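You operate a simulated robot arm through the tools that you are given. There is no shell and no other tool. Be economical: measure what you need, move in short steps, check, and stop when the job is done.

You are at the controls of a simulated two-armed robot. One attempt, no reset.

JOB
One scoop of salt in the casserole, close the salt, water to 500 ml, potato in, lid on.
Fine: scoop back, jug on the worktop by the corner; all rings stay off. Set down upright: plastic jug.

The check looks at the end state, three seconds after you hand in, the way a careful person would. Anything else that was tipped, shoved, dropped, spilled or broken makes it a failure. Lids that push on must go on centred and level and be pressed home; caps that screw on are set level and turned clockwise until they are tight.

ROBOT AND FRAMES
Two 7-joint arms with two-finger parallel grippers on one trunk, on a base that drives. Base frame: it is fixed to the floor where the robot stands at the start and does not move with it; the origin is under the middle of the robot, x ahead of it, y to its left, z up. Units: mm, rad, N and s.
The left shoulder is at the start at [50, 187, 1174], the right one opposite. With the tool pointing down near the work surface each hand reaches from about 100 to 660 mm from the robot's upright axis, wherever it stands, measured 20 degrees to its own side. Places, roughly: blue casserole mouth [600, -300, 1000]; griddle knob [400, -1100, 800]; large ring knob [400, -400, 800]; lock knob [400, -1000, 800]; salt canister mouth [600, 0, 1000]; small ring knob [400, -200, 800]; wall ring knob [400, -500, 800]; worktop by the corner [700, 700, 900]. Payload 3.43 kg a hand.
Tool frame (each hand has its own): the origin (TCP) lies between the finger pads and is the grasp point; the fingertips stand 30 mm ahead of it; z points along the fingers, y is the line along which they close. The gripper opens to 94 mm. The fingers are 28 mm wide and 10 mm thick; the gripper's body (50 by 96 mm) begins 55 mm behind the TCP.
Orientation is that of the tool frame in the base frame, as [roll, pitch, yaw] about the fixed x, y, z axes, in that order (R = Rz(yaw) Ry(pitch) Rx(roll)). With the fingers straight down and closing along the base's y, the tool's x points along the base's -x, its y along +y and its z along -z.

CONTROLS
- The arms move only by the tool servo_tool. It takes "left_plan", "right_plan" or both (then of equal length, played together; a hand with none holds still); each is text: rows parted by semicolons, each of 7 numbers parted by spaces: the shift along the tool's x, y, z in mm, then the turn, a rotation vector about the tool's x, y, z in rad, then the gripper command, from -1 (shut) to 1 (fully open), values between in proportion. In form: x y z rx ry rz grip; .... A call has 1 to 20 rows; each row is the pose to reach, as a shift and turn from the pose commanded when the call began, along the tool's axes at that moment. Rows are played at 5 a second. More than 50 mm and 0.15 rad between two rows, or a gripper value outside its range, and nothing of the call is played. A pose out of reach is approached as far as the arm can. The call stops where the force on the tool passes 40 N (or 10 N more than at its start, if that is more) or the arm is blocked; 0.2 s more then pass. Each finger travels about 153 mm/s and halts on what it meets, pressing with about 21 N; the grip force reading is that of the motor and also rises with nothing between the fingers. The clock runs only during rows and for 0.2 s after the last one: add rows that repeat a pose to give the fingers time. It gives the time, the measured TCP pose, the force on the tool (base axes), the opening and the grip force at its end, in the units of the frame above (readings bear some noise), with the torque about the TCP (base axes, N m) and any sound that the robot's microphone picked up.
- Cameras (640 x 400 px; columns grow to the right, rows downward): "scene" is now at [151.2, -10.8, 1378.6]; the picture's right is [-0.10, -1.00, 0.00], its down [-0.14, 0.01, -0.99] and it looks along [0.98, -0.10, -0.14] (base axes); focal length 214 px, centre (320, 200). "left" rides on the left gripper at [76, -14, -103] in its tool frame; the picture's right is [0.18, 0.98, 0.00], its down [-0.75, 0.14, -0.64] and it looks along [-0.63, 0.12, 0.77] (tool axes); focal length 243 px, centre (320, 200). "right" rides on the right gripper at [76, 14, -103] in its tool frame; the picture's right is [-0.18, 0.98, 0.00], its down [-0.75, -0.14, -0.64] and it looks along [-0.63, -0.12, 0.77] (tool axes); focal length 243 px, centre (320, 200). There is no depth. A picture from a camera that has moved, and an enlarged one, comes with that camera's place and axes in the base frame and with its lens.
- get_image(camera): a new picture of that camera. No time passes.
- slide_trunk(by): slides the trunk up (or, below 0, down) by that many mm; the arms and the scene camera ride with it, the base frame stays. It gives what a move gives, with no picture.
- roll_base(legs): drives the robot by 1 to 6 legs, each [ahead, left, turn to the left] in mm, mm and rad, along the robot's own axes; the way and the turn of a leg run together, so that a leg with both is an arc; at most 1500 mm and 3.142 rad a leg. The arms and the cameras ride along, it lands a little off, and it stops where it bumps. It gives what a move gives.
- pan_tilt(pan, tilt): turns the head with the scene camera to pan (to the left, within 1.396 rad either way) and tilt (down, from -0.506 to 1.204), counted from straight ahead of the robot. It gives what a move gives.
- enlarge(camera, box): a new picture of the part [left, top, right, bottom] of that camera's present view, enlarged. No time passes.
- close_job(): hands the job in; it is judged then, once.

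Work in short steps. Places have to be worked out from the pictures, the camera data and where the tool is seen: move nearer, look again, correct. Check each grasp and each placing, and mend what went wrong. You have 120 turns and 108 pictures in all, those below and enlarged ones among them. Open the grippers and draw the arms clear of the work before you hand the job in, unless the task says otherwise; then end with one line.

The tools are called after ">>>" as a command line: name --argument value ..., lists and objects as JSON in quotes. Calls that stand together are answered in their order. servo_tool: Moves the arms, as the interface text tells. Its arguments: {"type":"object","properties":{"left_plan":{"type":"string"},"right_plan":{"type":"string"}},"required":[]} The other tools are called the same way: slide_trunk (by) slides the trunk up or down; roll_base (legs) drives the base; pan_tilt (pan, tilt) turns the head that bears the scene camera; get_image (camera) takes a picture; enlarge (camera, box) takes an enlarged picture of a part of a camera's view; close_job () hands the job in.

At the start:

```text
clock: 0.0
left_tool_pos: [374.7, 149.1, 1350.1]
left_orientation: [3.142, -0.001, -3.141]
left_ft_force: [0.0, 0.1, 0.2]
left_wrist_torque: [0.0, 0.0, 0.01]
left_grip_width: 93.9
left_grip_force: 0.0
right_tool_pos: [267.0, -79.2, 1403.7]
right_orientation: [3.138, 0.0, 3.139]
right_ft_force: [-0.2, -0.7, -0.4]
right_wrist_torque: [-0.03, 0.0, 0.0]
right_grip_width: 94.2
right_grip_force: 0.0
trunk travel left (down, up): [-389.0, 42.0]
robot x, y, heading: [0.8, 1.2, 0.002]
head pan, tilt: [-0.099, 0.143]
```

scene: 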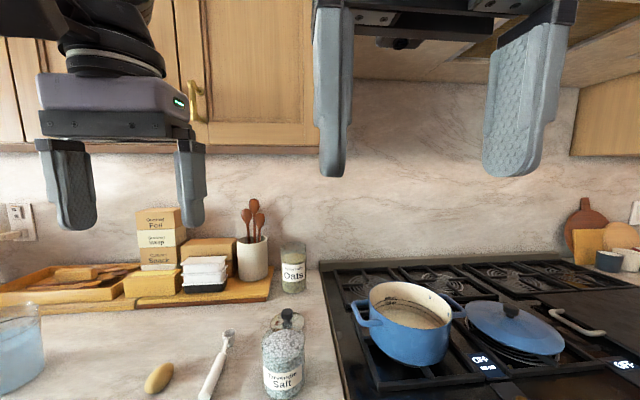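
right: 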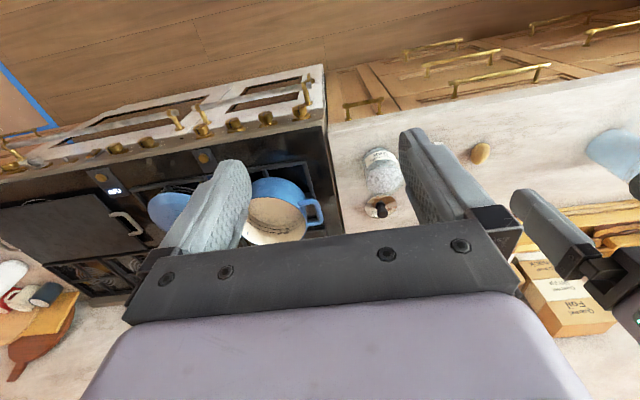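
left: 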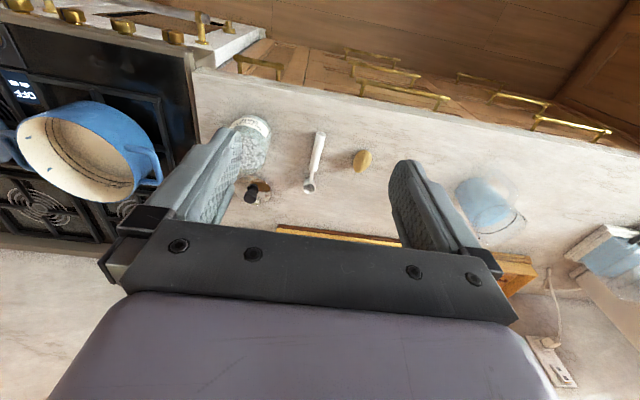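

The scene shows salt canister (seemingly open, stopper/lid behind it), scoop, potato, jug at the left, casserole and its lid on the hob. I tilt the head down for a better view of the worktop.

>>> pan_tilt --pan 0.1 --tilt 0.7

>>> get_image --camera "scene"

```text
clock: 1.0
left_tool_pos: [374.9, 148.7, 1350.1]
left_orientation: [-3.141, 0.0, -3.141]
left_ft_force: [-0.5, 0.3, -0.2]
left_wrist_torque: [-0.01, 0.02, -0.03]
left_grip_width: 94.1
left_grip_force: 0.0
right_tool_pos: [267.6, -80.5, 1403.2]
right_orientation: [3.139, 0.0, 3.14]
right_ft_force: [0.5, -0.2, 0.2]
right_wrist_torque: [-0.04, -0.03, -0.01]
right_grip_width: 94.4
right_grip_force: 0.0
trunk travel left (down, up): [-389.0, 42.0]
robot x, y, heading: [-1.4, 0.3, 0.005]
head pan, tilt: [0.099, 0.7]
```

```text
104 pictures are left
camera scene: at [143.6, 6.7, 1328.0], right [0.1, -1.0, 0.0], down [-0.64, -0.06, -0.77], along [0.76, 0.08, -0.64], focal length 214 px, centre (320, 200)
```

scene: 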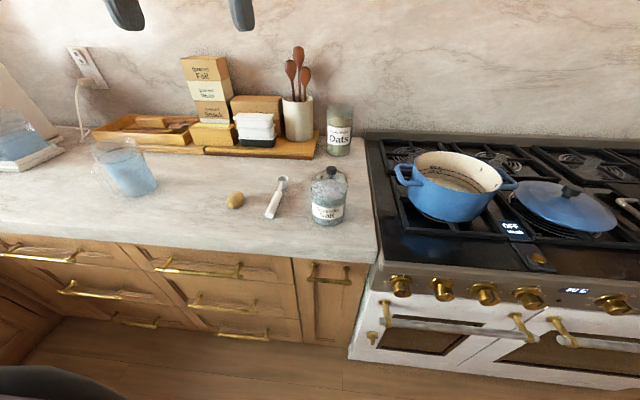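

I enlarge the key parts to identify the jugs, the canister and the casserole.

>>> enlarge --camera "scene" --box '[0, 90, 200, 215]'

>>> enlarge --camera "scene" --box '[210, 110, 370, 240]'

>>> enlarge --camera "scene" --box '[370, 120, 640, 310]'

```text
3.20 times, centred on (100, 152) of scene
camera zoom: at [143.6, 6.7, 1328.0], right [0.1, -1.0, 0.0], down [-0.64, -0.06, -0.77], along [0.76, 0.08, -0.64], focal length 686 px, centre (1024, 352)
```

zoom: 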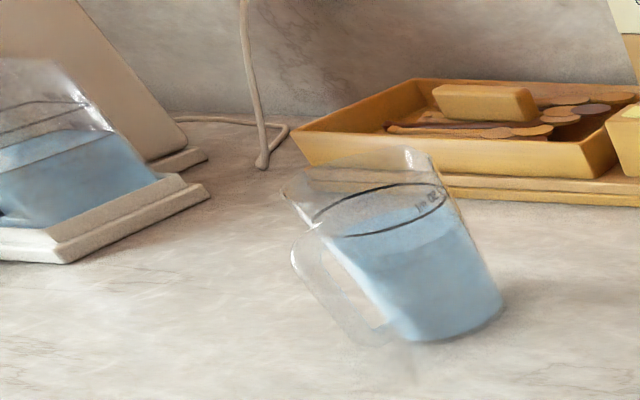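

```text
3.08 times, centred on (290, 175) of scene
camera zoom: at [143.6, 6.7, 1328.0], right [0.1, -1.0, 0.0], down [-0.64, -0.06, -0.77], along [0.76, 0.08, -0.64], focal length 660 px, centre (412, 277)
```

zoom: 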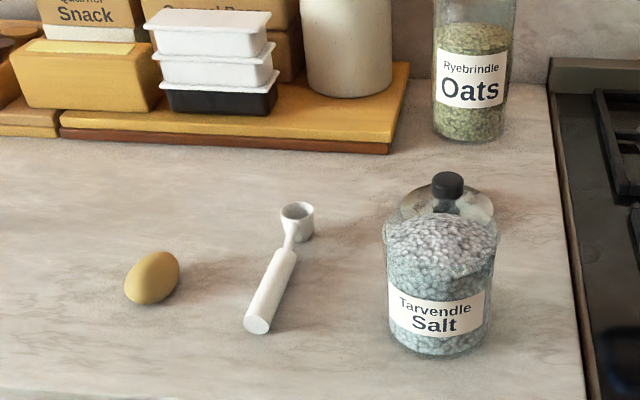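

```text
2.11 times, centred on (505, 215) of scene
camera zoom: at [143.6, 6.7, 1328.0], right [0.1, -1.0, 0.0], down [-0.64, -0.06, -0.77], along [0.76, 0.08, -0.64], focal length 452 px, centre (-70, 168)
```

zoom: 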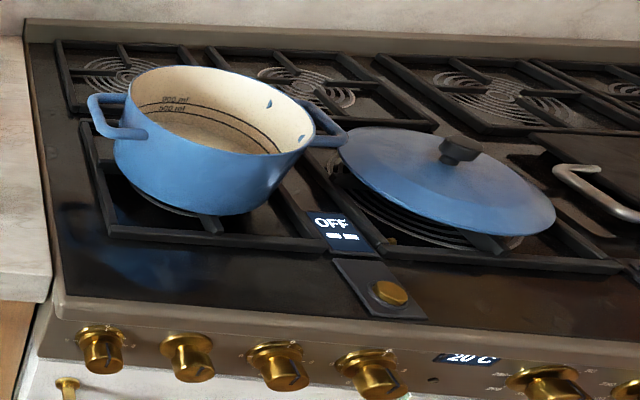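

I look at the corner with the second jug-like object, and get close-ups of scoop/canister details from wrist cameras later.

>>> pan_tilt --pan 0.7 --tilt 0.5

>>> get_image --camera "scene"

```text
clock: 2.0
left_tool_pos: [372.7, 149.4, 1350.1]
left_orientation: [3.14, -0.002, 3.141]
left_ft_force: [0.1, -0.8, -0.1]
left_wrist_torque: [-0.03, -0.01, 0.05]
left_grip_width: 93.8
left_grip_force: 0.0
right_tool_pos: [268.1, -79.5, 1405.6]
right_orientation: [3.141, -0.001, 3.14]
right_ft_force: [-0.4, 0.2, -0.4]
right_wrist_torque: [0.01, -0.02, 0.03]
right_grip_width: 93.7
right_grip_force: 0.2
trunk travel left (down, up): [-389.0, 42.0]
robot x, y, heading: [-1.3, 0.3, 0.006]
head pan, tilt: [0.7, 0.499]
```

```text
100 pictures are left
camera scene: at [128.7, 56.8, 1345.6], right [0.64, -0.77, 0.0], down [-0.37, -0.31, -0.88], along [0.67, 0.56, -0.48], focal length 214 px, centre (320, 200)
```

scene: 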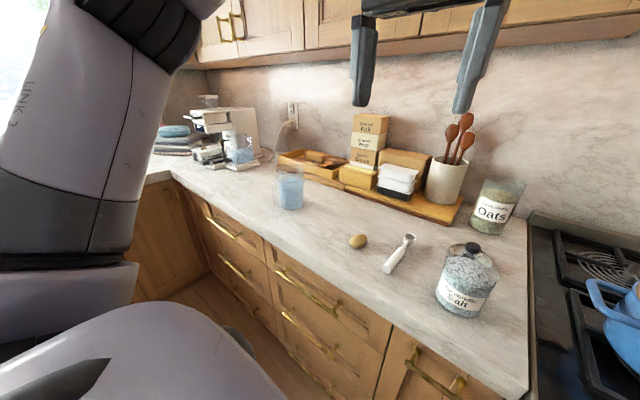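

Only one water jug (~(606,603)); the other is a coffee machine. I lower the left hand for a close view of scoop, canister and lid.

>>> servo_tool --left_plan "-12 -6 40 0 0 0 1; -24 -12 80 0 0 0 1; -36 -20 120 0 0 0 1; -48 -30 160 0 0 0 1; -50 -35 190 0 0 0 1"

>>> get_image --camera "left"

>>> pan_tilt --pan 0.0 --tilt 0.8

>>> enlarge --camera "scene" --box '[210, 90, 370, 190]'

```text
clock: 3.2
left_tool_pos: [425.7, 111.5, 1161.4]
left_orientation: [3.141, 0.001, -3.141]
left_ft_force: [-0.1, 0.0, -0.4]
left_wrist_torque: [0.06, -0.01, -0.01]
left_grip_width: 94.4
left_grip_force: 0.0
right_tool_pos: [267.4, -81.0, 1403.2]
right_orientation: [3.138, 0.0, 3.139]
right_ft_force: [1.0, 0.0, -0.4]
right_wrist_torque: [-0.03, -0.03, -0.02]
right_grip_width: 94.2
right_grip_force: 0.1
trunk travel left (down, up): [-389.0, 42.0]
robot x, y, heading: [-2.1, -5.4, 0.006]
head pan, tilt: [0.7, 0.499]
```

```text
99 pictures are left
camera left: at [350.4, 97.3, 1265.0], right [-0.18, 0.98, 0.0], down [0.75, 0.14, 0.64], along [0.63, 0.12, -0.77], focal length 243 px, centre (320, 200)
```

left: 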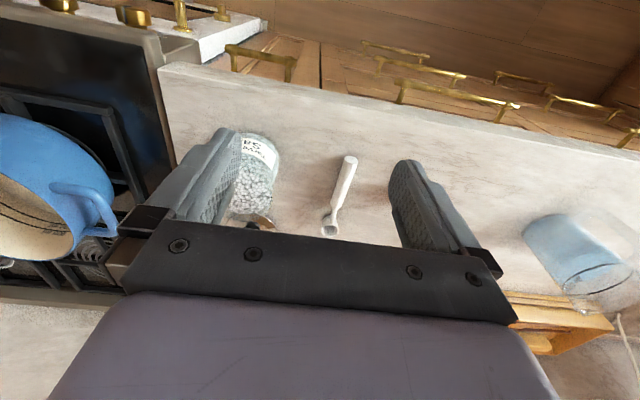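

```text
clock: 4.2
left_tool_pos: [425.6, 111.3, 1163.1]
left_orientation: [3.141, 0.002, 3.141]
left_ft_force: [0.3, 1.1, -0.4]
left_wrist_torque: [-0.01, -0.02, -0.01]
left_grip_width: 93.8
left_grip_force: 0.0
right_tool_pos: [267.2, -79.7, 1403.4]
right_orientation: [3.138, 0.001, 3.141]
right_ft_force: [1.1, 0.1, -0.4]
right_wrist_torque: [0.01, 0.0, 0.02]
right_grip_width: 93.9
right_grip_force: 0.0
trunk travel left (down, up): [-389.0, 42.0]
robot x, y, heading: [-2.0, -1.8, 0.002]
head pan, tilt: [0.0, 0.799]
```

```text
4.00 times, centred on (290, 140) of scene
camera zoom: at [139.7, -1.6, 1319.7], right [0.0, -1.0, 0.0], down [-0.72, 0.0, -0.7], along [0.7, 0.0, -0.72], focal length 858 px, centre (440, 440)
```

zoom: 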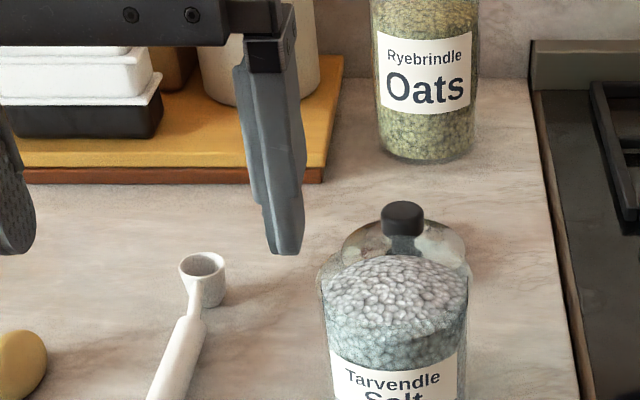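

The scoop lies along x from its handle end (~535,181) to its bowl (~683,180), and the canister is near (570,25). I move the left hand over the canister for a look straight on.

>>> servo_tool --left_plan "-15 -40 0 0 0 0 1; -40 -80 10 0 0 0 1; -60 -86 10 0 0 0 1; -60 -86 10 0 0 0 1"

>>> get_image --camera "left"

```text
clock: 5.2
left_tool_pos: [482.5, 27.5, 1151.0]
left_orientation: [3.141, -0.001, -3.14]
left_ft_force: [-0.4, 0.7, 0.1]
left_wrist_torque: [0.02, -0.03, 0.03]
left_grip_width: 93.8
left_grip_force: 0.1
right_tool_pos: [268.3, -80.5, 1403.1]
right_orientation: [3.14, 0.001, 3.139]
right_ft_force: [0.1, 0.6, -0.4]
right_wrist_torque: [0.05, -0.02, 0.0]
right_grip_width: 94.1
right_grip_force: 0.0
trunk travel left (down, up): [-389.0, 42.0]
robot x, y, heading: [-0.7, -2.1, 0.003]
head pan, tilt: [0.0, 0.799]
```

```text
97 pictures are left
camera left: at [407.1, 13.4, 1253.7], right [-0.18, 0.98, 0.0], down [0.75, 0.14, 0.64], along [0.63, 0.12, -0.77], focal length 243 px, centre (320, 200)
```

left: 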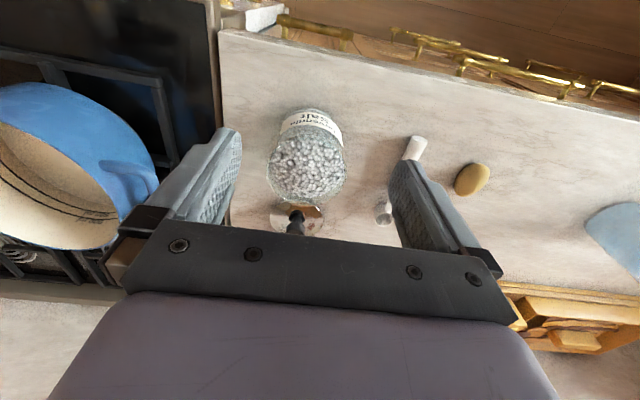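

I enlarge the canister and lid area.

>>> enlarge --camera "left" --box '[235, 95, 395, 240]'

```text
2.76 times, centred on (315, 168) of left
camera zoom: at [407.1, 13.4, 1253.7], right [-0.18, 0.98, 0.0], down [0.75, 0.14, 0.64], along [0.63, 0.12, -0.77], focal length 669 px, centre (334, 290)
```

zoom: 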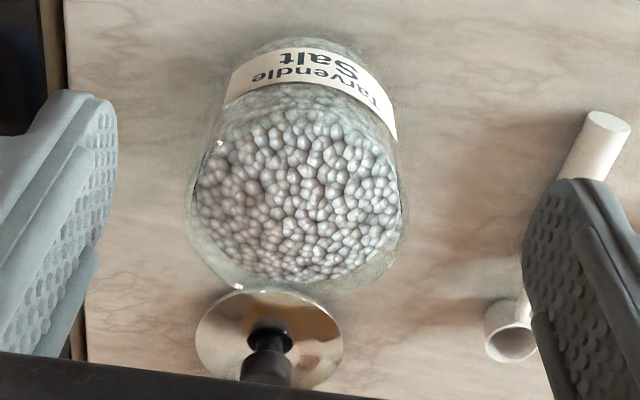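

Estimates: canister rim centre ≈ (555,25,1022) with Ø≈90, its lid ≈ (727,30) with a tall knob, scoop handle x 535–635 at y≈180. I move above the scoop handle with the left hand and look closely.

>>> servo_tool --left_plan "-10 40 0 0 0 0 1; -20 80 20 0 0 0 1; -40 120 40 0 0 0 1; -60 153 70 0 0 0 1; -80 153 100 0 0 0 1; -80 153 100 0 0 0 1"

>>> get_image --camera "left"

```text
clock: 6.6
left_tool_pos: [565.9, 183.5, 1048.1]
left_orientation: [-3.14, 0.001, 3.141]
left_ft_force: [0.0, 0.1, -0.5]
left_wrist_torque: [0.0, -0.01, 0.0]
left_grip_width: 94.0
left_grip_force: 0.1
right_tool_pos: [267.5, -79.9, 1404.7]
right_orientation: [3.141, 0.0, 3.14]
right_ft_force: [0.4, -0.2, -0.5]
right_wrist_torque: [0.0, -0.01, 0.0]
right_grip_width: 94.0
right_grip_force: 0.0
trunk travel left (down, up): [-389.0, 42.0]
robot x, y, heading: [-3.3, 2.6, -0.006]
head pan, tilt: [0.0, 0.799]
```

```text
95 pictures are left
camera left: at [490.4, 169.0, 1151.5], right [-0.18, 0.98, 0.0], down [0.75, 0.14, 0.64], along [0.63, 0.12, -0.77], focal length 243 px, centre (320, 200)
```

left: 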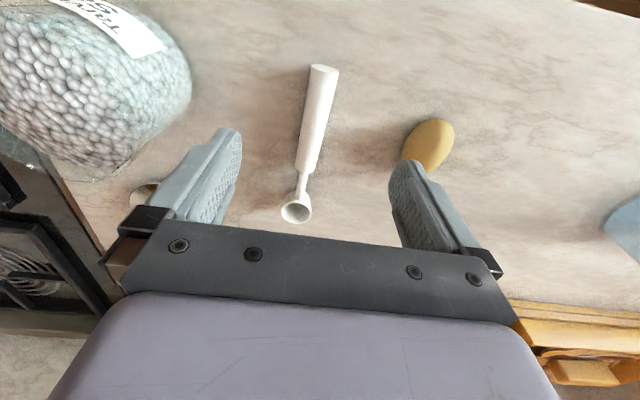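

Handle runs from (533,181) to (627,178), the bowl is at (671,176). I descend over the handle at x≈572 with TCP z≈955 and close.

>>> servo_tool --left_plan "-6 -4 30 0 0 0 1; -6 -4 60 0 0 0 1; -6 -4 85 0 0 0 1; -6 -4 93 0 0 0 1; -6 -4 93 0 0 0 0; -6 -4 93 0 0 0 -0.5; -6 -4 93 0 0 0 -1; -6 -4 93 0 0 0 -1; -6 -4 93 0 0 0 -1"

>>> get_image --camera "left"

>>> enlarge --camera "scene" --box '[200, 80, 400, 205]'

```text
clock: 8.6
left_tool_pos: [570.0, 178.7, 956.6]
left_orientation: [3.141, -0.001, -3.142]
left_ft_force: [-0.5, 0.1, -0.2]
left_wrist_torque: [0.05, 0.03, 0.01]
left_grip_width: 25.8
left_grip_force: 20.8
right_tool_pos: [267.2, -79.5, 1403.2]
right_orientation: [-3.141, 0.001, 3.14]
right_ft_force: [-0.1, 0.1, -0.3]
right_wrist_torque: [-0.02, 0.02, 0.0]
right_grip_width: 94.1
right_grip_force: 0.1
trunk travel left (down, up): [-389.0, 42.0]
robot x, y, heading: [2.4, -3.9, 0.001]
head pan, tilt: [0.0, 0.799]
```

```text
94 pictures are left
camera left: at [493.8, 164.2, 1060.4], right [-0.18, 0.98, 0.0], down [0.75, 0.14, 0.64], along [0.63, 0.12, -0.77], focal length 243 px, centre (320, 200)
```

left: 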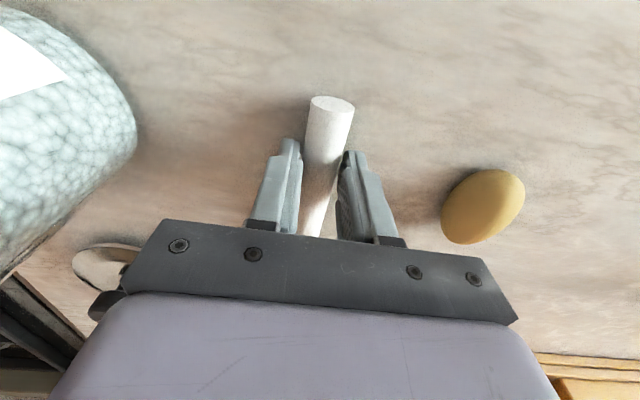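

```text
3.20 times, centred on (300, 142) of scene
camera zoom: at [139.7, -1.7, 1319.7], right [0.0, -1.0, 0.0], down [-0.72, 0.0, -0.7], along [0.7, 0.0, -0.72], focal length 686 px, centre (384, 384)
```

zoom: 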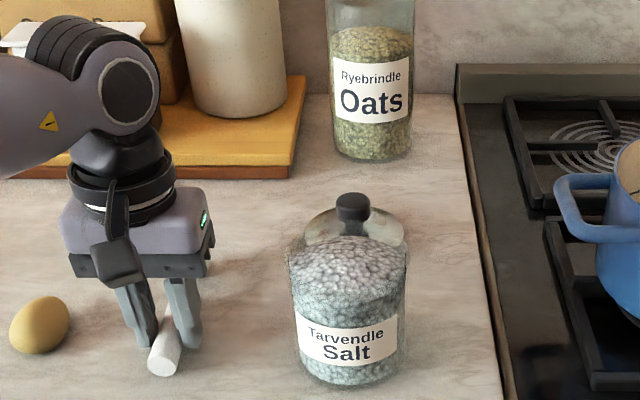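

Grasp is good (25.8 mm). I lift the scoop straight up.

>>> servo_tool --left_plan "0 0 -20 0 0 0 -1; 0 0 -60 0 0 0 -1; 0 0 -100 0 0 0 -1; 0 0 -140 0 0 0 -1; 0 0 -140 0 0 0 -1"

>>> enlarge --camera "scene" --box '[200, 40, 400, 205]'

```text
clock: 9.8
left_tool_pos: [567.5, 178.8, 1098.9]
left_orientation: [3.141, -0.001, 3.141]
left_ft_force: [0.5, 0.7, 0.2]
left_wrist_torque: [0.01, 0.04, -0.01]
left_grip_width: 25.7
left_grip_force: 20.8
right_tool_pos: [268.7, -80.6, 1403.2]
right_orientation: [3.14, 0.001, 3.139]
right_ft_force: [0.0, 0.2, -0.4]
right_wrist_torque: [-0.03, -0.03, 0.01]
right_grip_width: 93.9
right_grip_force: 0.1
trunk travel left (down, up): [-389.0, 42.0]
robot x, y, heading: [2.7, -3.3, 0.002]
head pan, tilt: [0.0, 0.799]
```

```text
2.42 times, centred on (300, 122) of scene
camera zoom: at [139.9, -1.5, 1319.7], right [0.0, -1.0, 0.0], down [-0.72, 0.0, -0.7], along [0.7, 0.0, -0.72], focal length 520 px, centre (368, 388)
```

zoom: 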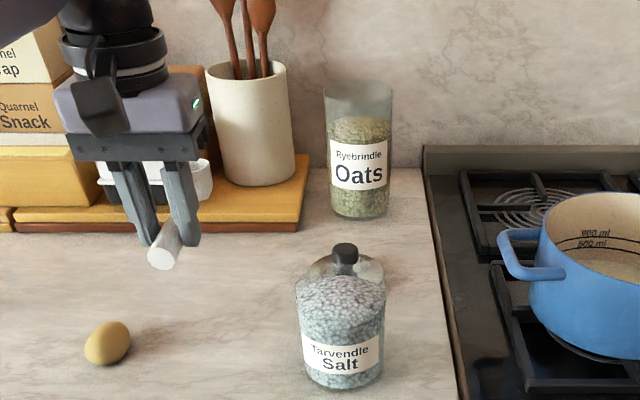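

The scoop is held about 100 mm behind its bowl. For dipping, the hand should lean toward the robot, so the bowl must point towards me: I pull back and yaw the hand by about π, first half now.

>>> servo_tool --left_plan "20 0 -10 0 0 0.14 -1; 50 0 -20 0 0 0.28 -1; 80 0 -30 0 0 0.42 -1; 100 0 -40 0 0 0.56 -1; 110 0 -50 0 0 0.70 -1; 110 0 -50 0 0 0.84 -1; 110 0 -50 0 0 0.98 -1; 110 0 -50 0 0 1.12 -1; 110 0 -50 0 0 1.26 -1; 110 0 -50 0 0 1.40 -1; 110 0 -50 0 0 1.54 -1; 110 0 -50 0 0 1.54 -1"

```text
clock: 12.4
left_tool_pos: [316.2, 112.2, 1132.5]
left_orientation: [-3.141, -0.001, 1.603]
left_ft_force: [-0.4, -0.6, -0.7]
left_wrist_torque: [-0.01, -0.02, 0.0]
left_grip_width: 25.7
left_grip_force: 21.1
left hand out of reach, approached as far as the arm can: row 7, 8, 9, 10, 11, 12
right_tool_pos: [267.6, -80.2, 1403.3]
right_orientation: [3.138, 0.0, 3.138]
right_ft_force: [0.7, 0.6, -0.7]
right_wrist_torque: [-0.04, -0.01, -0.01]
right_grip_width: 94.2
right_grip_force: 0.1
trunk travel left (down, up): [-389.0, 42.0]
robot x, y, heading: [-2.3, -1.5, 0.0]
head pan, tilt: [0.0, 0.799]
```

That direction hits a joint limit; I turn back and see the pose.

>>> servo_tool --left_plan "0 0 0 0 0 -0.14 -1; 0 0 0 0 0 -0.28 -1; 0 0 0 0 0 -0.42 -1; 0 0 0 0 0 -0.56 -1; 0 0 0 0 0 -0.70 -1; 0 0 0 0 0 -0.84 -1; 0 0 0 0 0 -0.98 -1; 0 0 0 0 0 -1.12 -1; 0 0 0 0 0 -1.26 -1; 0 0 0 0 0 -1.40 -1; 0 0 0 0 0 -1.54 -1; 0 0 0 0 0 -1.68 -1; 0 0 0 0 0 -1.82 -1; 0 0 0 0 0 -1.96 -1; 0 0 0 0 0 -2.10 -1; 0 0 0 0 0 -2.24 -1; 0 0 0 0 0 -2.38 -1; 0 0 0 0 0 -2.38 -1"

```text
clock: 16.2
left_tool_pos: [320.1, 112.7, 1131.5]
left_orientation: [3.141, 0.0, -2.301]
left_ft_force: [0.6, 0.3, -0.7]
left_wrist_torque: [-0.02, -0.02, 0.02]
left_grip_width: 25.8
left_grip_force: 21.2
right_tool_pos: [267.9, -79.4, 1403.6]
right_orientation: [3.14, 0.0, 3.138]
right_ft_force: [-0.4, 0.1, -0.3]
right_wrist_torque: [0.0, 0.02, 0.03]
right_grip_width: 94.1
right_grip_force: 0.0
trunk travel left (down, up): [-389.0, 42.0]
robot x, y, heading: [-3.2, 4.1, 0.002]
head pan, tilt: [0.0, 0.799]
```

Rotating the other way works so far (scoop now points left-forward). I continue in this direction.

>>> servo_tool --left_plan "0 0 0 0 0 -0.14 -1; 0 0 0 0 0 -0.28 -1; 0 0 0 0 0 -0.42 -1; 0 0 0 0 0 -0.56 -1; 0 0 0 0 0 -0.70 -1; 0 0 0 0 0 -0.84 -1; 0 0 0 0 0 -0.98 -1; 0 0 0 0 0 -1.12 -1; 0 0 0 0 0 -1.26 -1; 0 0 0 0 0 -1.40 -1; 0 0 0 0 0 -1.54 -1; 0 0 0 0 0 -1.68 -1; 0 0 0 0 0 -1.82 -1; 0 0 0 0 0 -1.96 -1; 0 0 0 0 0 -2.10 -1; 0 0 0 0 0 -2.24 -1; 0 0 0 0 0 -2.30 -1; 0 0 0 0 0 -2.30 -1"

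```text
clock: 20.0
left_tool_pos: [321.2, 112.1, 1130.6]
left_orientation: [3.141, 0.001, -0.001]
left_ft_force: [0.2, 0.3, -0.5]
left_wrist_torque: [0.05, -0.01, 0.0]
left_grip_width: 25.7
left_grip_force: 20.9
right_tool_pos: [267.8, -81.0, 1405.3]
right_orientation: [3.14, 0.0, 3.14]
right_ft_force: [0.8, -0.1, 0.3]
right_wrist_torque: [-0.01, 0.0, 0.01]
right_grip_width: 94.0
right_grip_force: 0.0
trunk travel left (down, up): [-389.0, 42.0]
robot x, y, heading: [-0.1, -0.7, 0.0]
head pan, tilt: [0.0, 0.799]
```

The full yaw succeeded: the bowl now points toward the robot. Now I tilt the bowl down (fingers forward) while moving up toward the canister, staying well above it.

>>> servo_tool --left_plan "20 10 -30 0 0.14 0 -1; 40 20 -55 0 0.28 0 -1; 60 30 -70 0 0.42 0 -1; 80 40 -70 0 0.56 0 -1; 100 50 -70 0 0.70 0 -1; 120 60 -70 0 0.84 0 -1; 140 70 -70 0 0.98 0 -1; 160 80 -70 0 1.12 0 -1; 175 88 -70 0 1.26 0 -1; 175 88 -70 0 1.31 0 -1; 175 88 -70 0 1.31 0 -1"

>>> get_image --camera "scene"

>>> get_image --camera "left"

```text
clock: 22.4
left_tool_pos: [494.0, 23.5, 1201.0]
left_orientation: [3.141, -1.309, -0.001]
left_ft_force: [0.8, -0.4, -0.3]
left_wrist_torque: [0.05, 0.01, 0.03]
left_grip_width: 26.0
left_grip_force: 21.5
right_tool_pos: [267.1, -79.1, 1404.5]
right_orientation: [3.14, 0.002, 3.14]
right_ft_force: [-1.1, -0.5, 0.0]
right_wrist_torque: [0.03, 0.01, -0.01]
right_grip_width: 93.7
right_grip_force: 0.0
trunk travel left (down, up): [-389.0, 42.0]
robot x, y, heading: [-1.8, 0.8, -0.001]
head pan, tilt: [0.0, 0.799]
```

```text
91 pictures are left
camera scene: at [139.7, -1.7, 1319.7], right [0.0, -1.0, 0.0], down [-0.72, 0.0, -0.7], along [0.7, 0.0, -0.72], focal length 214 px, centre (320, 200)
```

scene: 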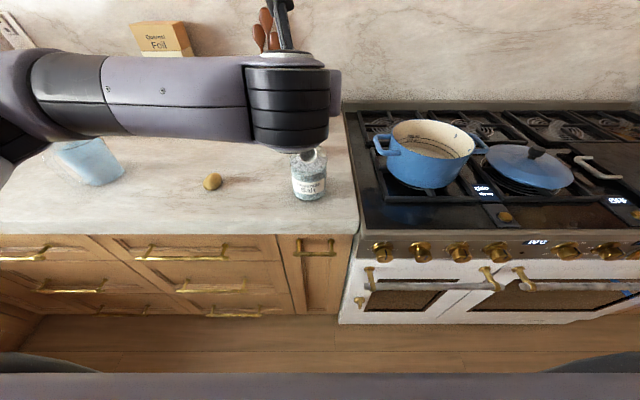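

```text
90 pictures are left
camera left: at [416.1, 37.4, 1301.9], right [0.05, -0.98, 0.18], down [-0.81, -0.14, -0.56], along [0.58, -0.12, -0.81], focal length 243 px, centre (320, 200)
```

left: 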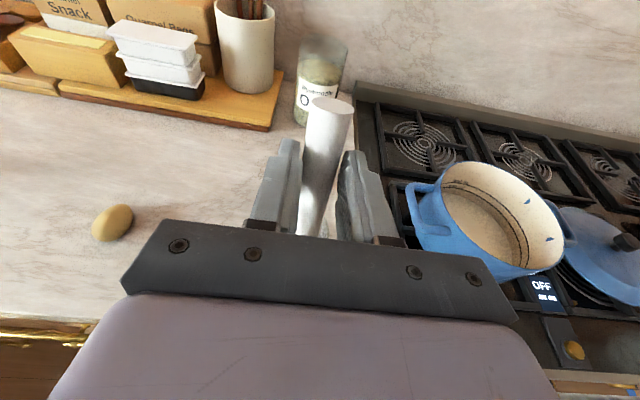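

I zoom in on the scene view of the bowl over the canister.

>>> enlarge --camera "scene" --box '[270, 130, 350, 210]'

```text
5.00 times, centred on (310, 170) of scene
camera zoom: at [139.7, -1.7, 1319.7], right [0.0, -1.0, 0.0], down [-0.72, 0.0, -0.7], along [0.7, 0.0, -0.72], focal length 1072 px, centre (370, 350)
```

zoom: 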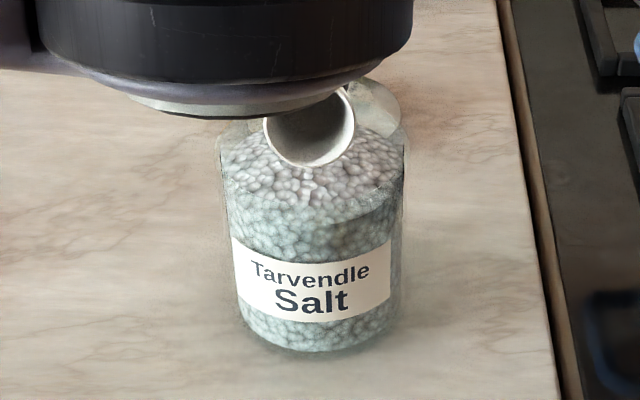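

The bowl mouth faces me as planned. To judge salt level and rim height I bring the right hand down (right of the left arm) with its camera looking nearly horizontally at the canister.

>>> servo_tool --right_plan "-5 -5 45 0 -0.1 0 0; -10 -10 90 0 -0.2 0 0; -20 -15 135 0 -0.3 0 0; -30 -15 180 0 -0.4 0 0; -40 -15 225 0 -0.5 0 0; -50 -15 270 0 -0.6 0 0; -60 -15 310 0 -0.65 0 0; -62 -15 340 0 -0.65 0 0; -62 -15 340 0 -0.65 0 0"

>>> get_image --camera "right"

```text
clock: 23.1
left_tool_pos: [495.7, 22.5, 1201.8]
left_orientation: [3.141, -1.309, -0.002]
left_ft_force: [-0.6, 0.5, -0.1]
left_wrist_torque: [-0.02, 0.04, -0.05]
left_grip_width: 25.6
left_grip_force: 20.9
right_tool_pos: [278.4, -89.5, 1327.1]
right_orientation: [3.1, 0.175, 3.11]
right_ft_force: [8.9, 1.8, 19.6]
right_wrist_torque: [0.03, 3.35, -0.26]
right_grip_width: 47.0
right_grip_force: 0.1
trunk travel left (down, up): [-389.0, 42.0]
robot x, y, heading: [-0.5, -0.5, 0.003]
head pan, tilt: [0.0, 0.799]
stopped in row 3 (right hand): the force on the tool passed its limit (the readings are from after the stop); the commanded pose is now the measured one
```

```text
88 pictures are left
camera right: at [186.6, -77.8, 1414.6], right [0.2, 0.98, 0.07], down [0.63, -0.19, 0.76], along [0.75, -0.11, -0.65], focal length 243 px, centre (320, 200)
```

right: 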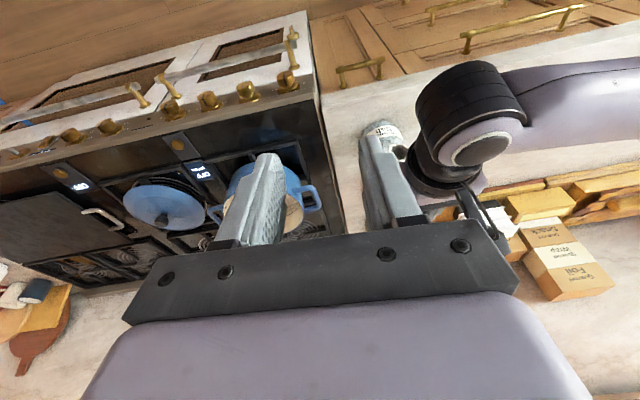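

The right wrist touched something near my head (camera bracket). I move it forward and to the right, then look at the state.

>>> servo_tool --right_plan "-20 -10 -8 0 0 0 0; -50 -40 0 0 0 0 0; -95 -70 17 0 0 0 0; -130 -100 25 0 0 0 0; -130 -100 25 0 0 0 0"

```text
refused: row 3 steps farther than a row can; nothing moved
```

Steps were too long; I split them.

>>> servo_tool --right_plan "-20 -10 -8 0 0 0 0; -45 -30 0 0 0 0 0; -70 -55 8 0 0 0 0; -95 -80 15 0 0 0 0; -125 -100 22 0 0 0 0; -125 -100 22 0 0 0 0"

```text
clock: 24.5
left_tool_pos: [495.1, 23.5, 1199.9]
left_orientation: [3.139, -1.311, 0.001]
left_ft_force: [0.1, -0.3, -0.5]
left_wrist_torque: [-0.02, 0.0, 0.04]
left_grip_width: 25.7
left_grip_force: 21.0
right_tool_pos: [404.2, -190.0, 1322.6]
right_orientation: [3.106, 0.178, 3.117]
right_ft_force: [0.3, 0.6, -0.2]
right_wrist_torque: [0.02, 0.03, 0.0]
right_grip_width: 46.9
right_grip_force: 0.1
trunk travel left (down, up): [-389.0, 42.0]
robot x, y, heading: [1.6, 1.7, 0.0]
head pan, tilt: [0.0, 0.799]
```

Free again. Now lower the right hand at this place, tilting fingers forward and yawing left to view the canister from the right-front.

>>> servo_tool --right_plan "8 0 40 0 -0.07 -0.06 0; 15 0 80 0 -0.14 -0.12 0; 22 10 120 0 -0.21 -0.18 0; 29 15 160 0 -0.28 -0.24 0; 36 20 200 0 -0.35 -0.30 0; 43 20 235 0 -0.42 -0.36 0; 46 20 256 0 -0.5 -0.4 0; 46 20 256 0 -0.5 -0.4 0"

>>> get_image --camera "right"

```text
clock: 26.3
left_tool_pos: [495.5, 23.3, 1202.2]
left_orientation: [3.141, -1.309, 0.0]
left_ft_force: [-0.5, 0.2, -0.3]
left_wrist_torque: [0.0, 0.02, 0.04]
left_grip_width: 25.4
left_grip_force: 21.1
right_tool_pos: [402.8, -164.2, 1064.9]
right_orientation: [-2.978, 0.661, -2.697]
right_ft_force: [-0.1, 0.8, 0.3]
right_wrist_torque: [0.02, 0.04, 0.02]
right_grip_width: 46.8
right_grip_force: 0.0
trunk travel left (down, up): [-389.0, 42.0]
robot x, y, heading: [-0.2, 2.5, 0.0]
head pan, tilt: [0.0, 0.799]
```

```text
87 pictures are left
camera right: at [280.5, -188.1, 1097.1], right [-0.2, 0.98, -0.01], down [0.19, 0.05, 0.98], along [0.96, 0.19, -0.19], focal length 243 px, centre (320, 200)
```

right: 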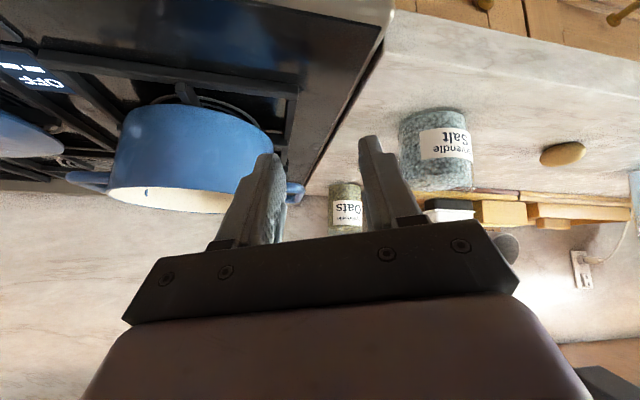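

The canister is visible side-on (upside down). I enlarge it.

>>> enlarge --camera "right" --box '[380, 90, 520, 210]'

```text
3.33 times, centred on (450, 150) of right
camera zoom: at [280.5, -188.1, 1097.1], right [-0.2, 0.98, -0.01], down [0.19, 0.05, 0.98], along [0.96, 0.19, -0.19], focal length 809 px, centre (-113, 367)
```

zoom: 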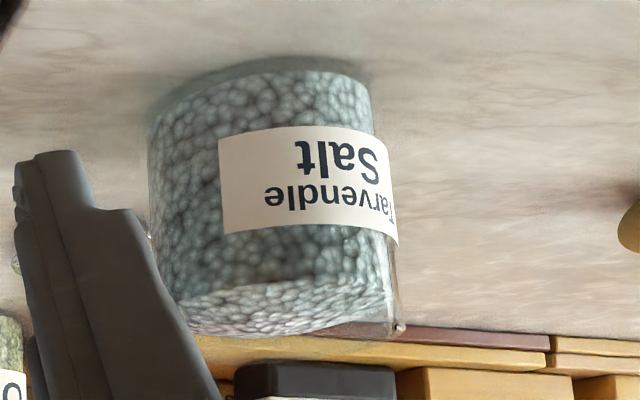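

Rim z≈1022, canister centre ≈(560,25), salt surface ≈ 10 mm below the rim. I bring the scoop nearly vertical with its mouth above the canister centre line and check.

>>> servo_tool --left_plan "-5 -2 25 0 0.08 0 -1; -10 -4 50 0 0.16 0 -1; -15 -4 74 0 0.227 0 -1; -15 -4 74 0 0.227 0 -1"

>>> enlarge --camera "scene" --box '[270, 110, 350, 210]'

>>> enlarge --camera "right" --box '[380, 90, 520, 240]'

```text
clock: 27.3
left_tool_pos: [564.7, 26.7, 1166.6]
left_orientation: [3.107, -1.539, 0.033]
left_ft_force: [1.3, -1.0, -0.9]
left_wrist_torque: [0.0, 0.03, 0.05]
left_grip_width: 25.7
left_grip_force: 21.2
right_tool_pos: [402.8, -163.5, 1066.3]
right_orientation: [-2.979, 0.66, -2.697]
right_ft_force: [-0.5, 0.5, 0.7]
right_wrist_torque: [0.04, 0.02, -0.02]
right_grip_width: 47.0
right_grip_force: 0.0
trunk travel left (down, up): [-389.0, 42.0]
robot x, y, heading: [-0.8, -0.5, -0.0]
head pan, tilt: [0.0, 0.799]
```

```text
4.00 times, centred on (310, 160) of scene
camera zoom: at [139.6, -1.5, 1319.7], right [0.0, -1.0, 0.0], down [-0.72, 0.0, -0.7], along [0.7, 0.0, -0.72], focal length 858 px, centre (360, 360)
```

zoom: 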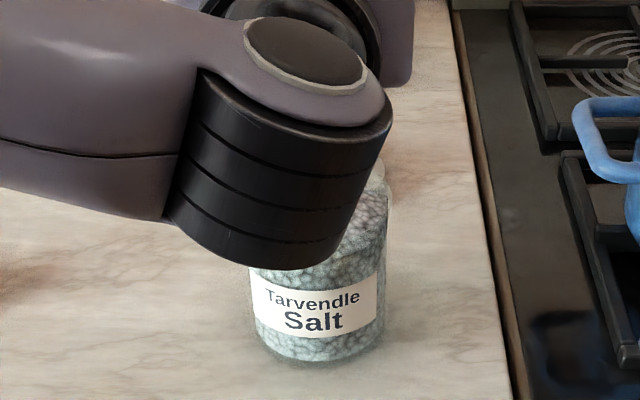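

```text
2.67 times, centred on (450, 165) of right
camera zoom: at [280.6, -187.9, 1097.6], right [-0.2, 0.98, -0.01], down [0.19, 0.05, 0.98], along [0.96, 0.19, -0.19], focal length 647 px, centre (-27, 293)
```

zoom: 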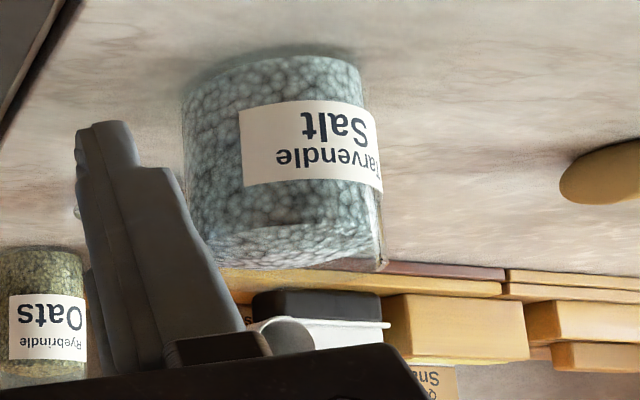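

The right camera shows the mouth at about (563,26,1055), as planned. I plunge it into the salt and sweep toward the robot.

>>> servo_tool --left_plan "-15 0 0 0 0 0 -1; -30 0 0 0 0 0 -1; -42 0 0 0 0 0 -1; -54 0 0 0 0 0 -1; -62 0 0 0 0 0 -1; -68 0 -1 0 0 0 -1; -68 0 -9 0 0 0 -1; -68 0 -16 0 0 0 -1; -68 0 -22 0 0 0 -1"

>>> enlarge --camera "right" --box '[380, 90, 520, 240]'

```text
clock: 29.3
left_tool_pos: [539.2, 29.2, 1100.7]
left_orientation: [3.135, -1.539, 0.004]
left_ft_force: [-0.1, 0.3, -0.2]
left_wrist_torque: [0.05, 0.01, -0.03]
left_grip_width: 25.7
left_grip_force: 20.7
right_tool_pos: [401.8, -164.4, 1066.2]
right_orientation: [-2.977, 0.66, -2.697]
right_ft_force: [0.4, 0.6, 0.3]
right_wrist_torque: [0.0, 0.0, 0.02]
right_grip_width: 47.0
right_grip_force: 0.1
trunk travel left (down, up): [-389.0, 42.0]
robot x, y, heading: [-0.5, -1.9, -0.001]
head pan, tilt: [0.0, 0.799]
```

```text
2.67 times, centred on (450, 165) of right
camera zoom: at [280.6, -188.1, 1097.5], right [-0.2, 0.98, -0.01], down [0.19, 0.05, 0.98], along [0.96, 0.19, -0.2], focal length 647 px, centre (-27, 293)
```

zoom: 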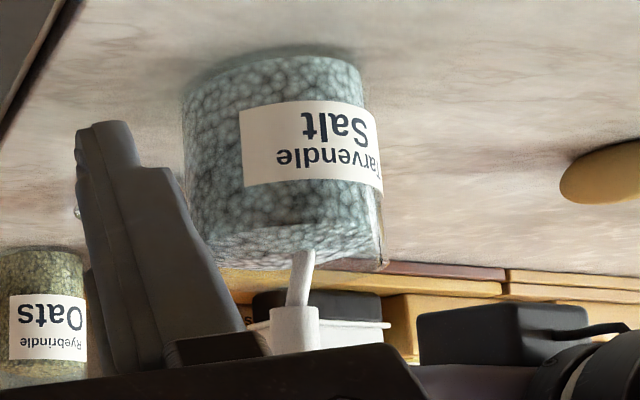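

The bowl is buried in salt with no contact forces. Now I rotate it level in the salt while rising, clear of the far rim, then draw back toward me.

>>> servo_tool --left_plan "0 0 15.6 0 -0.143 0 -1; -2 0 30 0 -0.283 0 -1; -4 0 44 0 -0.42 0 -1; -6 0 57 0 -0.56 0 -1; -6 0 69 0 -0.70 0 -1; -5 0 80 0 -0.84 0 -1; -4 0 88 0 -0.98 0 -1; -2 0 90 0 -1.12 0 -1; 7 0 83 0 -1.12 0 -1; 14 0 75 0 -1.15 0 -1; 24 0 62 0 -1.19 0 -1; 33 0 50 0 -1.22 0 -1; 29 0 32 0 -1.28 0 -1; 20 0 15 0 -1.40 0 -1; 9 0 6 0 -1.54 0 -1; 9 0 6 0 -1.54 0 -1"

>>> get_image --camera "scene"

```text
clock: 32.7
left_tool_pos: [546.0, 27.3, 1109.7]
left_orientation: [-3.14, 0.004, 0.0]
left_ft_force: [0.3, -1.5, -0.3]
left_wrist_torque: [0.02, -0.03, 0.01]
left_grip_width: 25.9
left_grip_force: 21.0
right_tool_pos: [402.7, -164.5, 1066.3]
right_orientation: [-2.977, 0.661, -2.696]
right_ft_force: [-0.1, 0.1, 0.3]
right_wrist_torque: [-0.02, -0.01, -0.03]
right_grip_width: 46.9
right_grip_force: 0.1
trunk travel left (down, up): [-389.0, 42.0]
robot x, y, heading: [-1.7, 2.4, -0.002]
head pan, tilt: [0.0, 0.799]
```

```text
82 pictures are left
camera scene: at [139.7, -1.6, 1319.7], right [0.0, -1.0, 0.0], down [-0.72, 0.0, -0.7], along [0.7, 0.0, -0.72], focal length 214 px, centre (320, 200)
```

scene: 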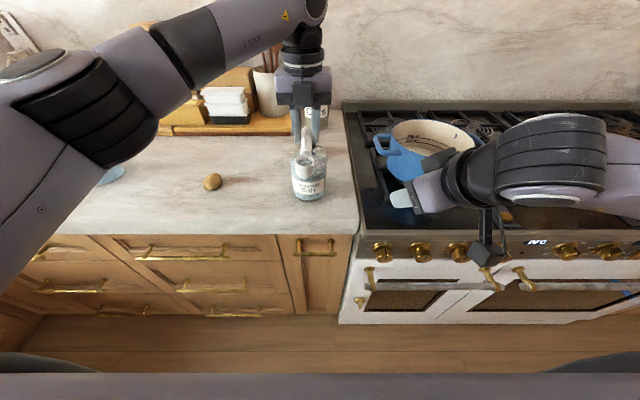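

I enlarge the scoop bowl and canister to see whether it holds salt and nothing was spilled.

>>> enlarge --camera "scene" --box '[270, 120, 350, 210]'

```text
4.44 times, centred on (310, 165) of scene
camera zoom: at [139.7, -1.6, 1319.7], right [0.0, -1.0, 0.0], down [-0.72, 0.0, -0.7], along [0.7, 0.0, -0.72], focal length 953 px, centre (364, 356)
```

zoom: 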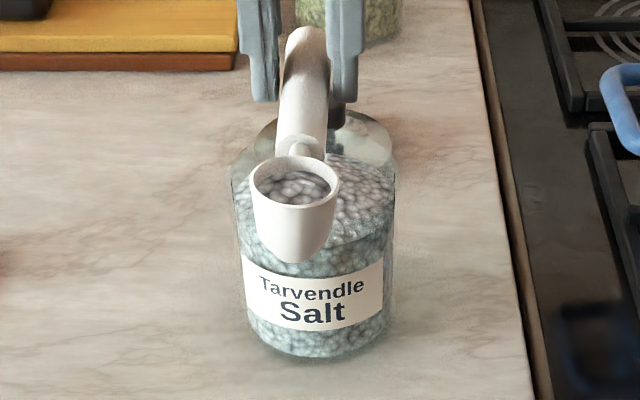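

The scoop holds salt and nothing spilled. I raise the right hand out of the way (straight up) for a look at the casserole before driving.

>>> servo_tool --right_plan "-25 -5 -31 0 0 0 0; -49 -10 -62 0 0 0 0; -74 -16 -94 0 0 0 0; -98 -21 -125 0 0 0 0; -123 -26 -156 0 0 0 0; -123 -26 -156 0 0 0 0"

>>> get_image --camera "right"

>>> enlarge --camera "scene" --box '[350, 90, 640, 260]'

```text
clock: 34.1
left_tool_pos: [544.3, 27.8, 1108.6]
left_orientation: [-3.14, 0.003, -0.002]
left_ft_force: [-0.5, -0.8, -0.7]
left_wrist_torque: [0.0, 0.02, 0.0]
left_grip_width: 25.7
left_grip_force: 21.7
right_tool_pos: [404.7, -161.1, 1264.1]
right_orientation: [-2.977, 0.66, -2.697]
right_ft_force: [-0.6, -0.2, 0.3]
right_wrist_torque: [-0.01, 0.0, 0.03]
right_grip_width: 47.0
right_grip_force: 0.1
trunk travel left (down, up): [-389.0, 42.0]
robot x, y, heading: [-2.4, 0.3, -0.003]
head pan, tilt: [0.0, 0.799]
```

```text
80 pictures are left
camera right: at [282.6, -185.6, 1295.6], right [-0.2, 0.98, -0.01], down [0.19, 0.05, 0.98], along [0.96, 0.19, -0.2], focal length 243 px, centre (320, 200)
```

right: 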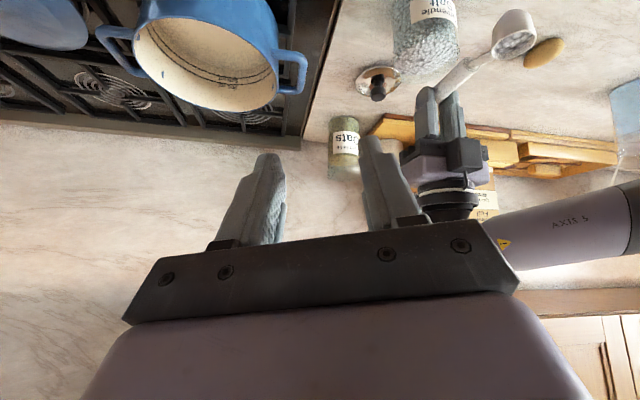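

```text
2.21 times, centred on (495, 175) of scene
camera zoom: at [139.9, -1.9, 1319.7], right [0.0, -1.0, 0.0], down [-0.72, 0.0, -0.7], along [0.7, 0.0, -0.72], focal length 473 px, centre (-66, 255)
```

zoom: 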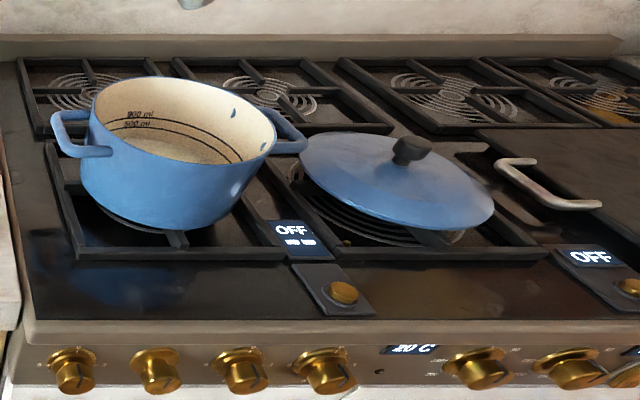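

Casserole centre ≈ (649,-300), rim z≈1015, Ø≈220. I drive 330 mm to the right so the left arm is over it.

>>> roll_base --legs '[[0, -330, 0]]'

>>> get_image --camera "scene"

```text
clock: 36.2
left_tool_pos: [544.1, -301.7, 1110.6]
left_orientation: [-3.141, 0.002, -0.007]
left_ft_force: [0.5, -0.3, -0.2]
left_wrist_torque: [0.02, 0.0, 0.04]
left_grip_width: 25.7
left_grip_force: 20.9
right_tool_pos: [402.9, -489.6, 1264.1]
right_orientation: [-2.978, 0.661, -2.703]
right_ft_force: [0.1, -0.3, -0.1]
right_wrist_torque: [-0.02, 0.0, 0.02]
right_grip_width: 47.1
right_grip_force: 0.0
trunk travel left (down, up): [-389.0, 42.0]
robot x, y, heading: [-0.5, -325.4, -0.006]
head pan, tilt: [0.0, 0.799]
```

```text
78 pictures are left
camera scene: at [138.9, -329.0, 1319.7], right [-0.01, -1.0, 0.0], down [-0.72, 0.0, -0.7], along [0.7, 0.0, -0.72], focal length 214 px, centre (320, 200)
```

scene: 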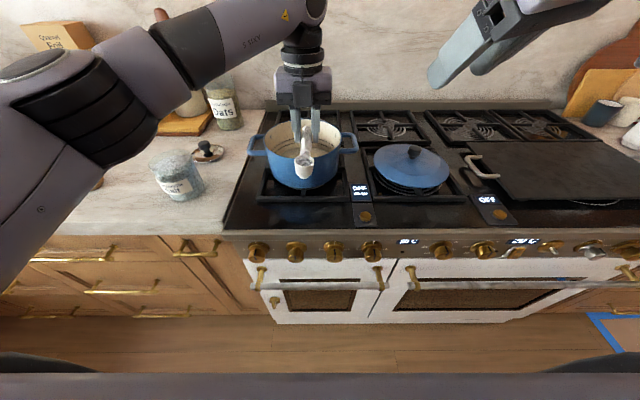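

The robot moved as commanded; pot centre ≈ (649,-296). I carry the scoop forward over the pot with a slight tilt (25°).

>>> servo_tool --left_plan "30 -2 -6 0 0.05 0 -1; 60 -4 -12 0 0.12 0 -1; 90 -6 -18 0 0.22 0 -1; 120 -7 -24 0 0.32 0 -1; 140 -7 -28 0 0.40 0 -1; 152 -7 -28 0 0.436 0 -1; 152 -7 -28 0 0.436 0 -1"

>>> enlarge --camera "scene" --box '[230, 90, 400, 210]'

```text
clock: 37.8
left_tool_pos: [666.1, -281.5, 1125.5]
left_orientation: [-3.141, -0.436, -0.008]
left_ft_force: [0.3, -1.0, -0.9]
left_wrist_torque: [-0.01, 0.0, 0.05]
left_grip_width: 25.7
left_grip_force: 21.0
left hand out of reach, approached as far as the arm can: row 2, 3, 4, 5, 6, 7
right_tool_pos: [402.3, -489.9, 1262.7]
right_orientation: [-2.976, 0.66, -2.702]
right_ft_force: [0.3, -0.1, -0.3]
right_wrist_torque: [0.04, 0.01, 0.02]
right_grip_width: 47.0
right_grip_force: 0.0
trunk travel left (down, up): [-389.0, 42.0]
robot x, y, heading: [-1.0, -325.5, -0.005]
head pan, tilt: [0.0, 0.799]
```

```text
3.33 times, centred on (315, 150) of scene
camera zoom: at [138.9, -328.4, 1319.7], right [-0.01, -1.0, 0.0], down [-0.72, 0.0, -0.7], along [0.7, 0.0, -0.72], focal length 715 px, centre (337, 367)
```

zoom: 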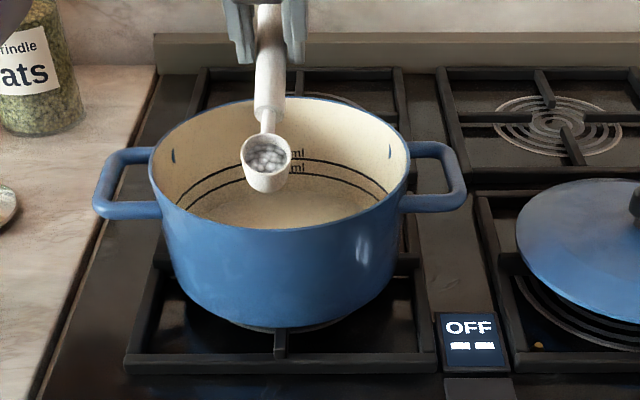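

Reach was slightly short, the mouth is at about (570,-284,1077). As the tilt grows reach improves, so I tip progressively while moving the bowl to the pot's middle.

>>> servo_tool --left_plan "5.5 0 -4.6 0 0.087 0 -1; 10 0 -10 0 0.175 0 -1; 16 0 -13 0 0.262 0 -1; 20.8 0 -15 0 0.349 0 -1; 23 0 -18.5 0 0.471 0 -1; 23 0 -23 0 0.611 0 -1; 17.4 0 -27.8 0 0.75 0 -1; 13.3 0 -30.8 0 0.873 0 -1; 2.2 0 -35.4 0 1.012 0 -1; -10.2 0 -39.5 0 1.152 0 -1; -24.7 0 -44 0 1.292 0 -1; -39 0 -46.4 0 1.431 0 -1; -53.8 0 -47.8 0 1.571 0 -1; -69 0 -46 0 1.71 0 -1; -83 0 -42.7 0 1.85 0 -1; -83 0 -42.7 0 1.85 0 -1; -83 0 -42.7 0 1.85 0 -1"

>>> enlarge --camera "scene" --box '[230, 90, 400, 210]'

```text
clock: 41.6
left_tool_pos: [518.9, -309.9, 1195.0]
left_orientation: [0.058, -0.883, -3.124]
left_ft_force: [-0.4, 0.0, -1.1]
left_wrist_torque: [-0.04, -0.01, -0.01]
left_grip_width: 25.7
left_grip_force: 20.9
left hand out of reach, approached as far as the arm can: row 12, 13, 14, 15, 16, 17
right_tool_pos: [402.9, -489.7, 1263.6]
right_orientation: [-2.977, 0.659, -2.703]
right_ft_force: [0.5, -1.0, -0.3]
right_wrist_torque: [0.01, -0.03, 0.0]
right_grip_width: 47.0
right_grip_force: 0.1
trunk travel left (down, up): [-389.0, 42.0]
robot x, y, heading: [1.6, -330.0, -0.002]
head pan, tilt: [0.0, 0.799]
stopped in row 17 (left hand): the arm was blocked; the commanded pose is now the measured one
```

```text
3.33 times, centred on (315, 150) of scene
camera zoom: at [139.0, -328.3, 1319.7], right [-0.01, -1.0, 0.0], down [-0.72, 0.0, -0.7], along [0.7, 0.0, -0.72], focal length 715 px, centre (337, 367)
```

zoom: 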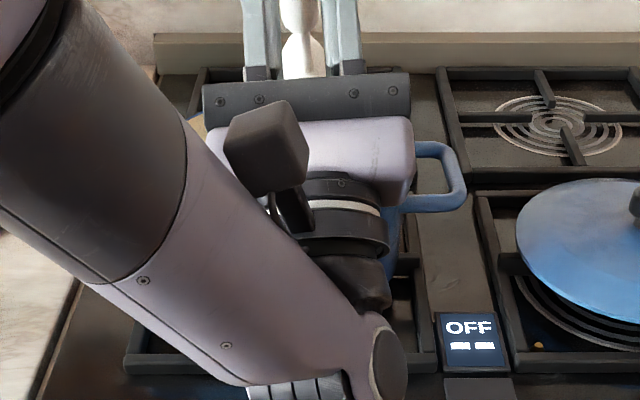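

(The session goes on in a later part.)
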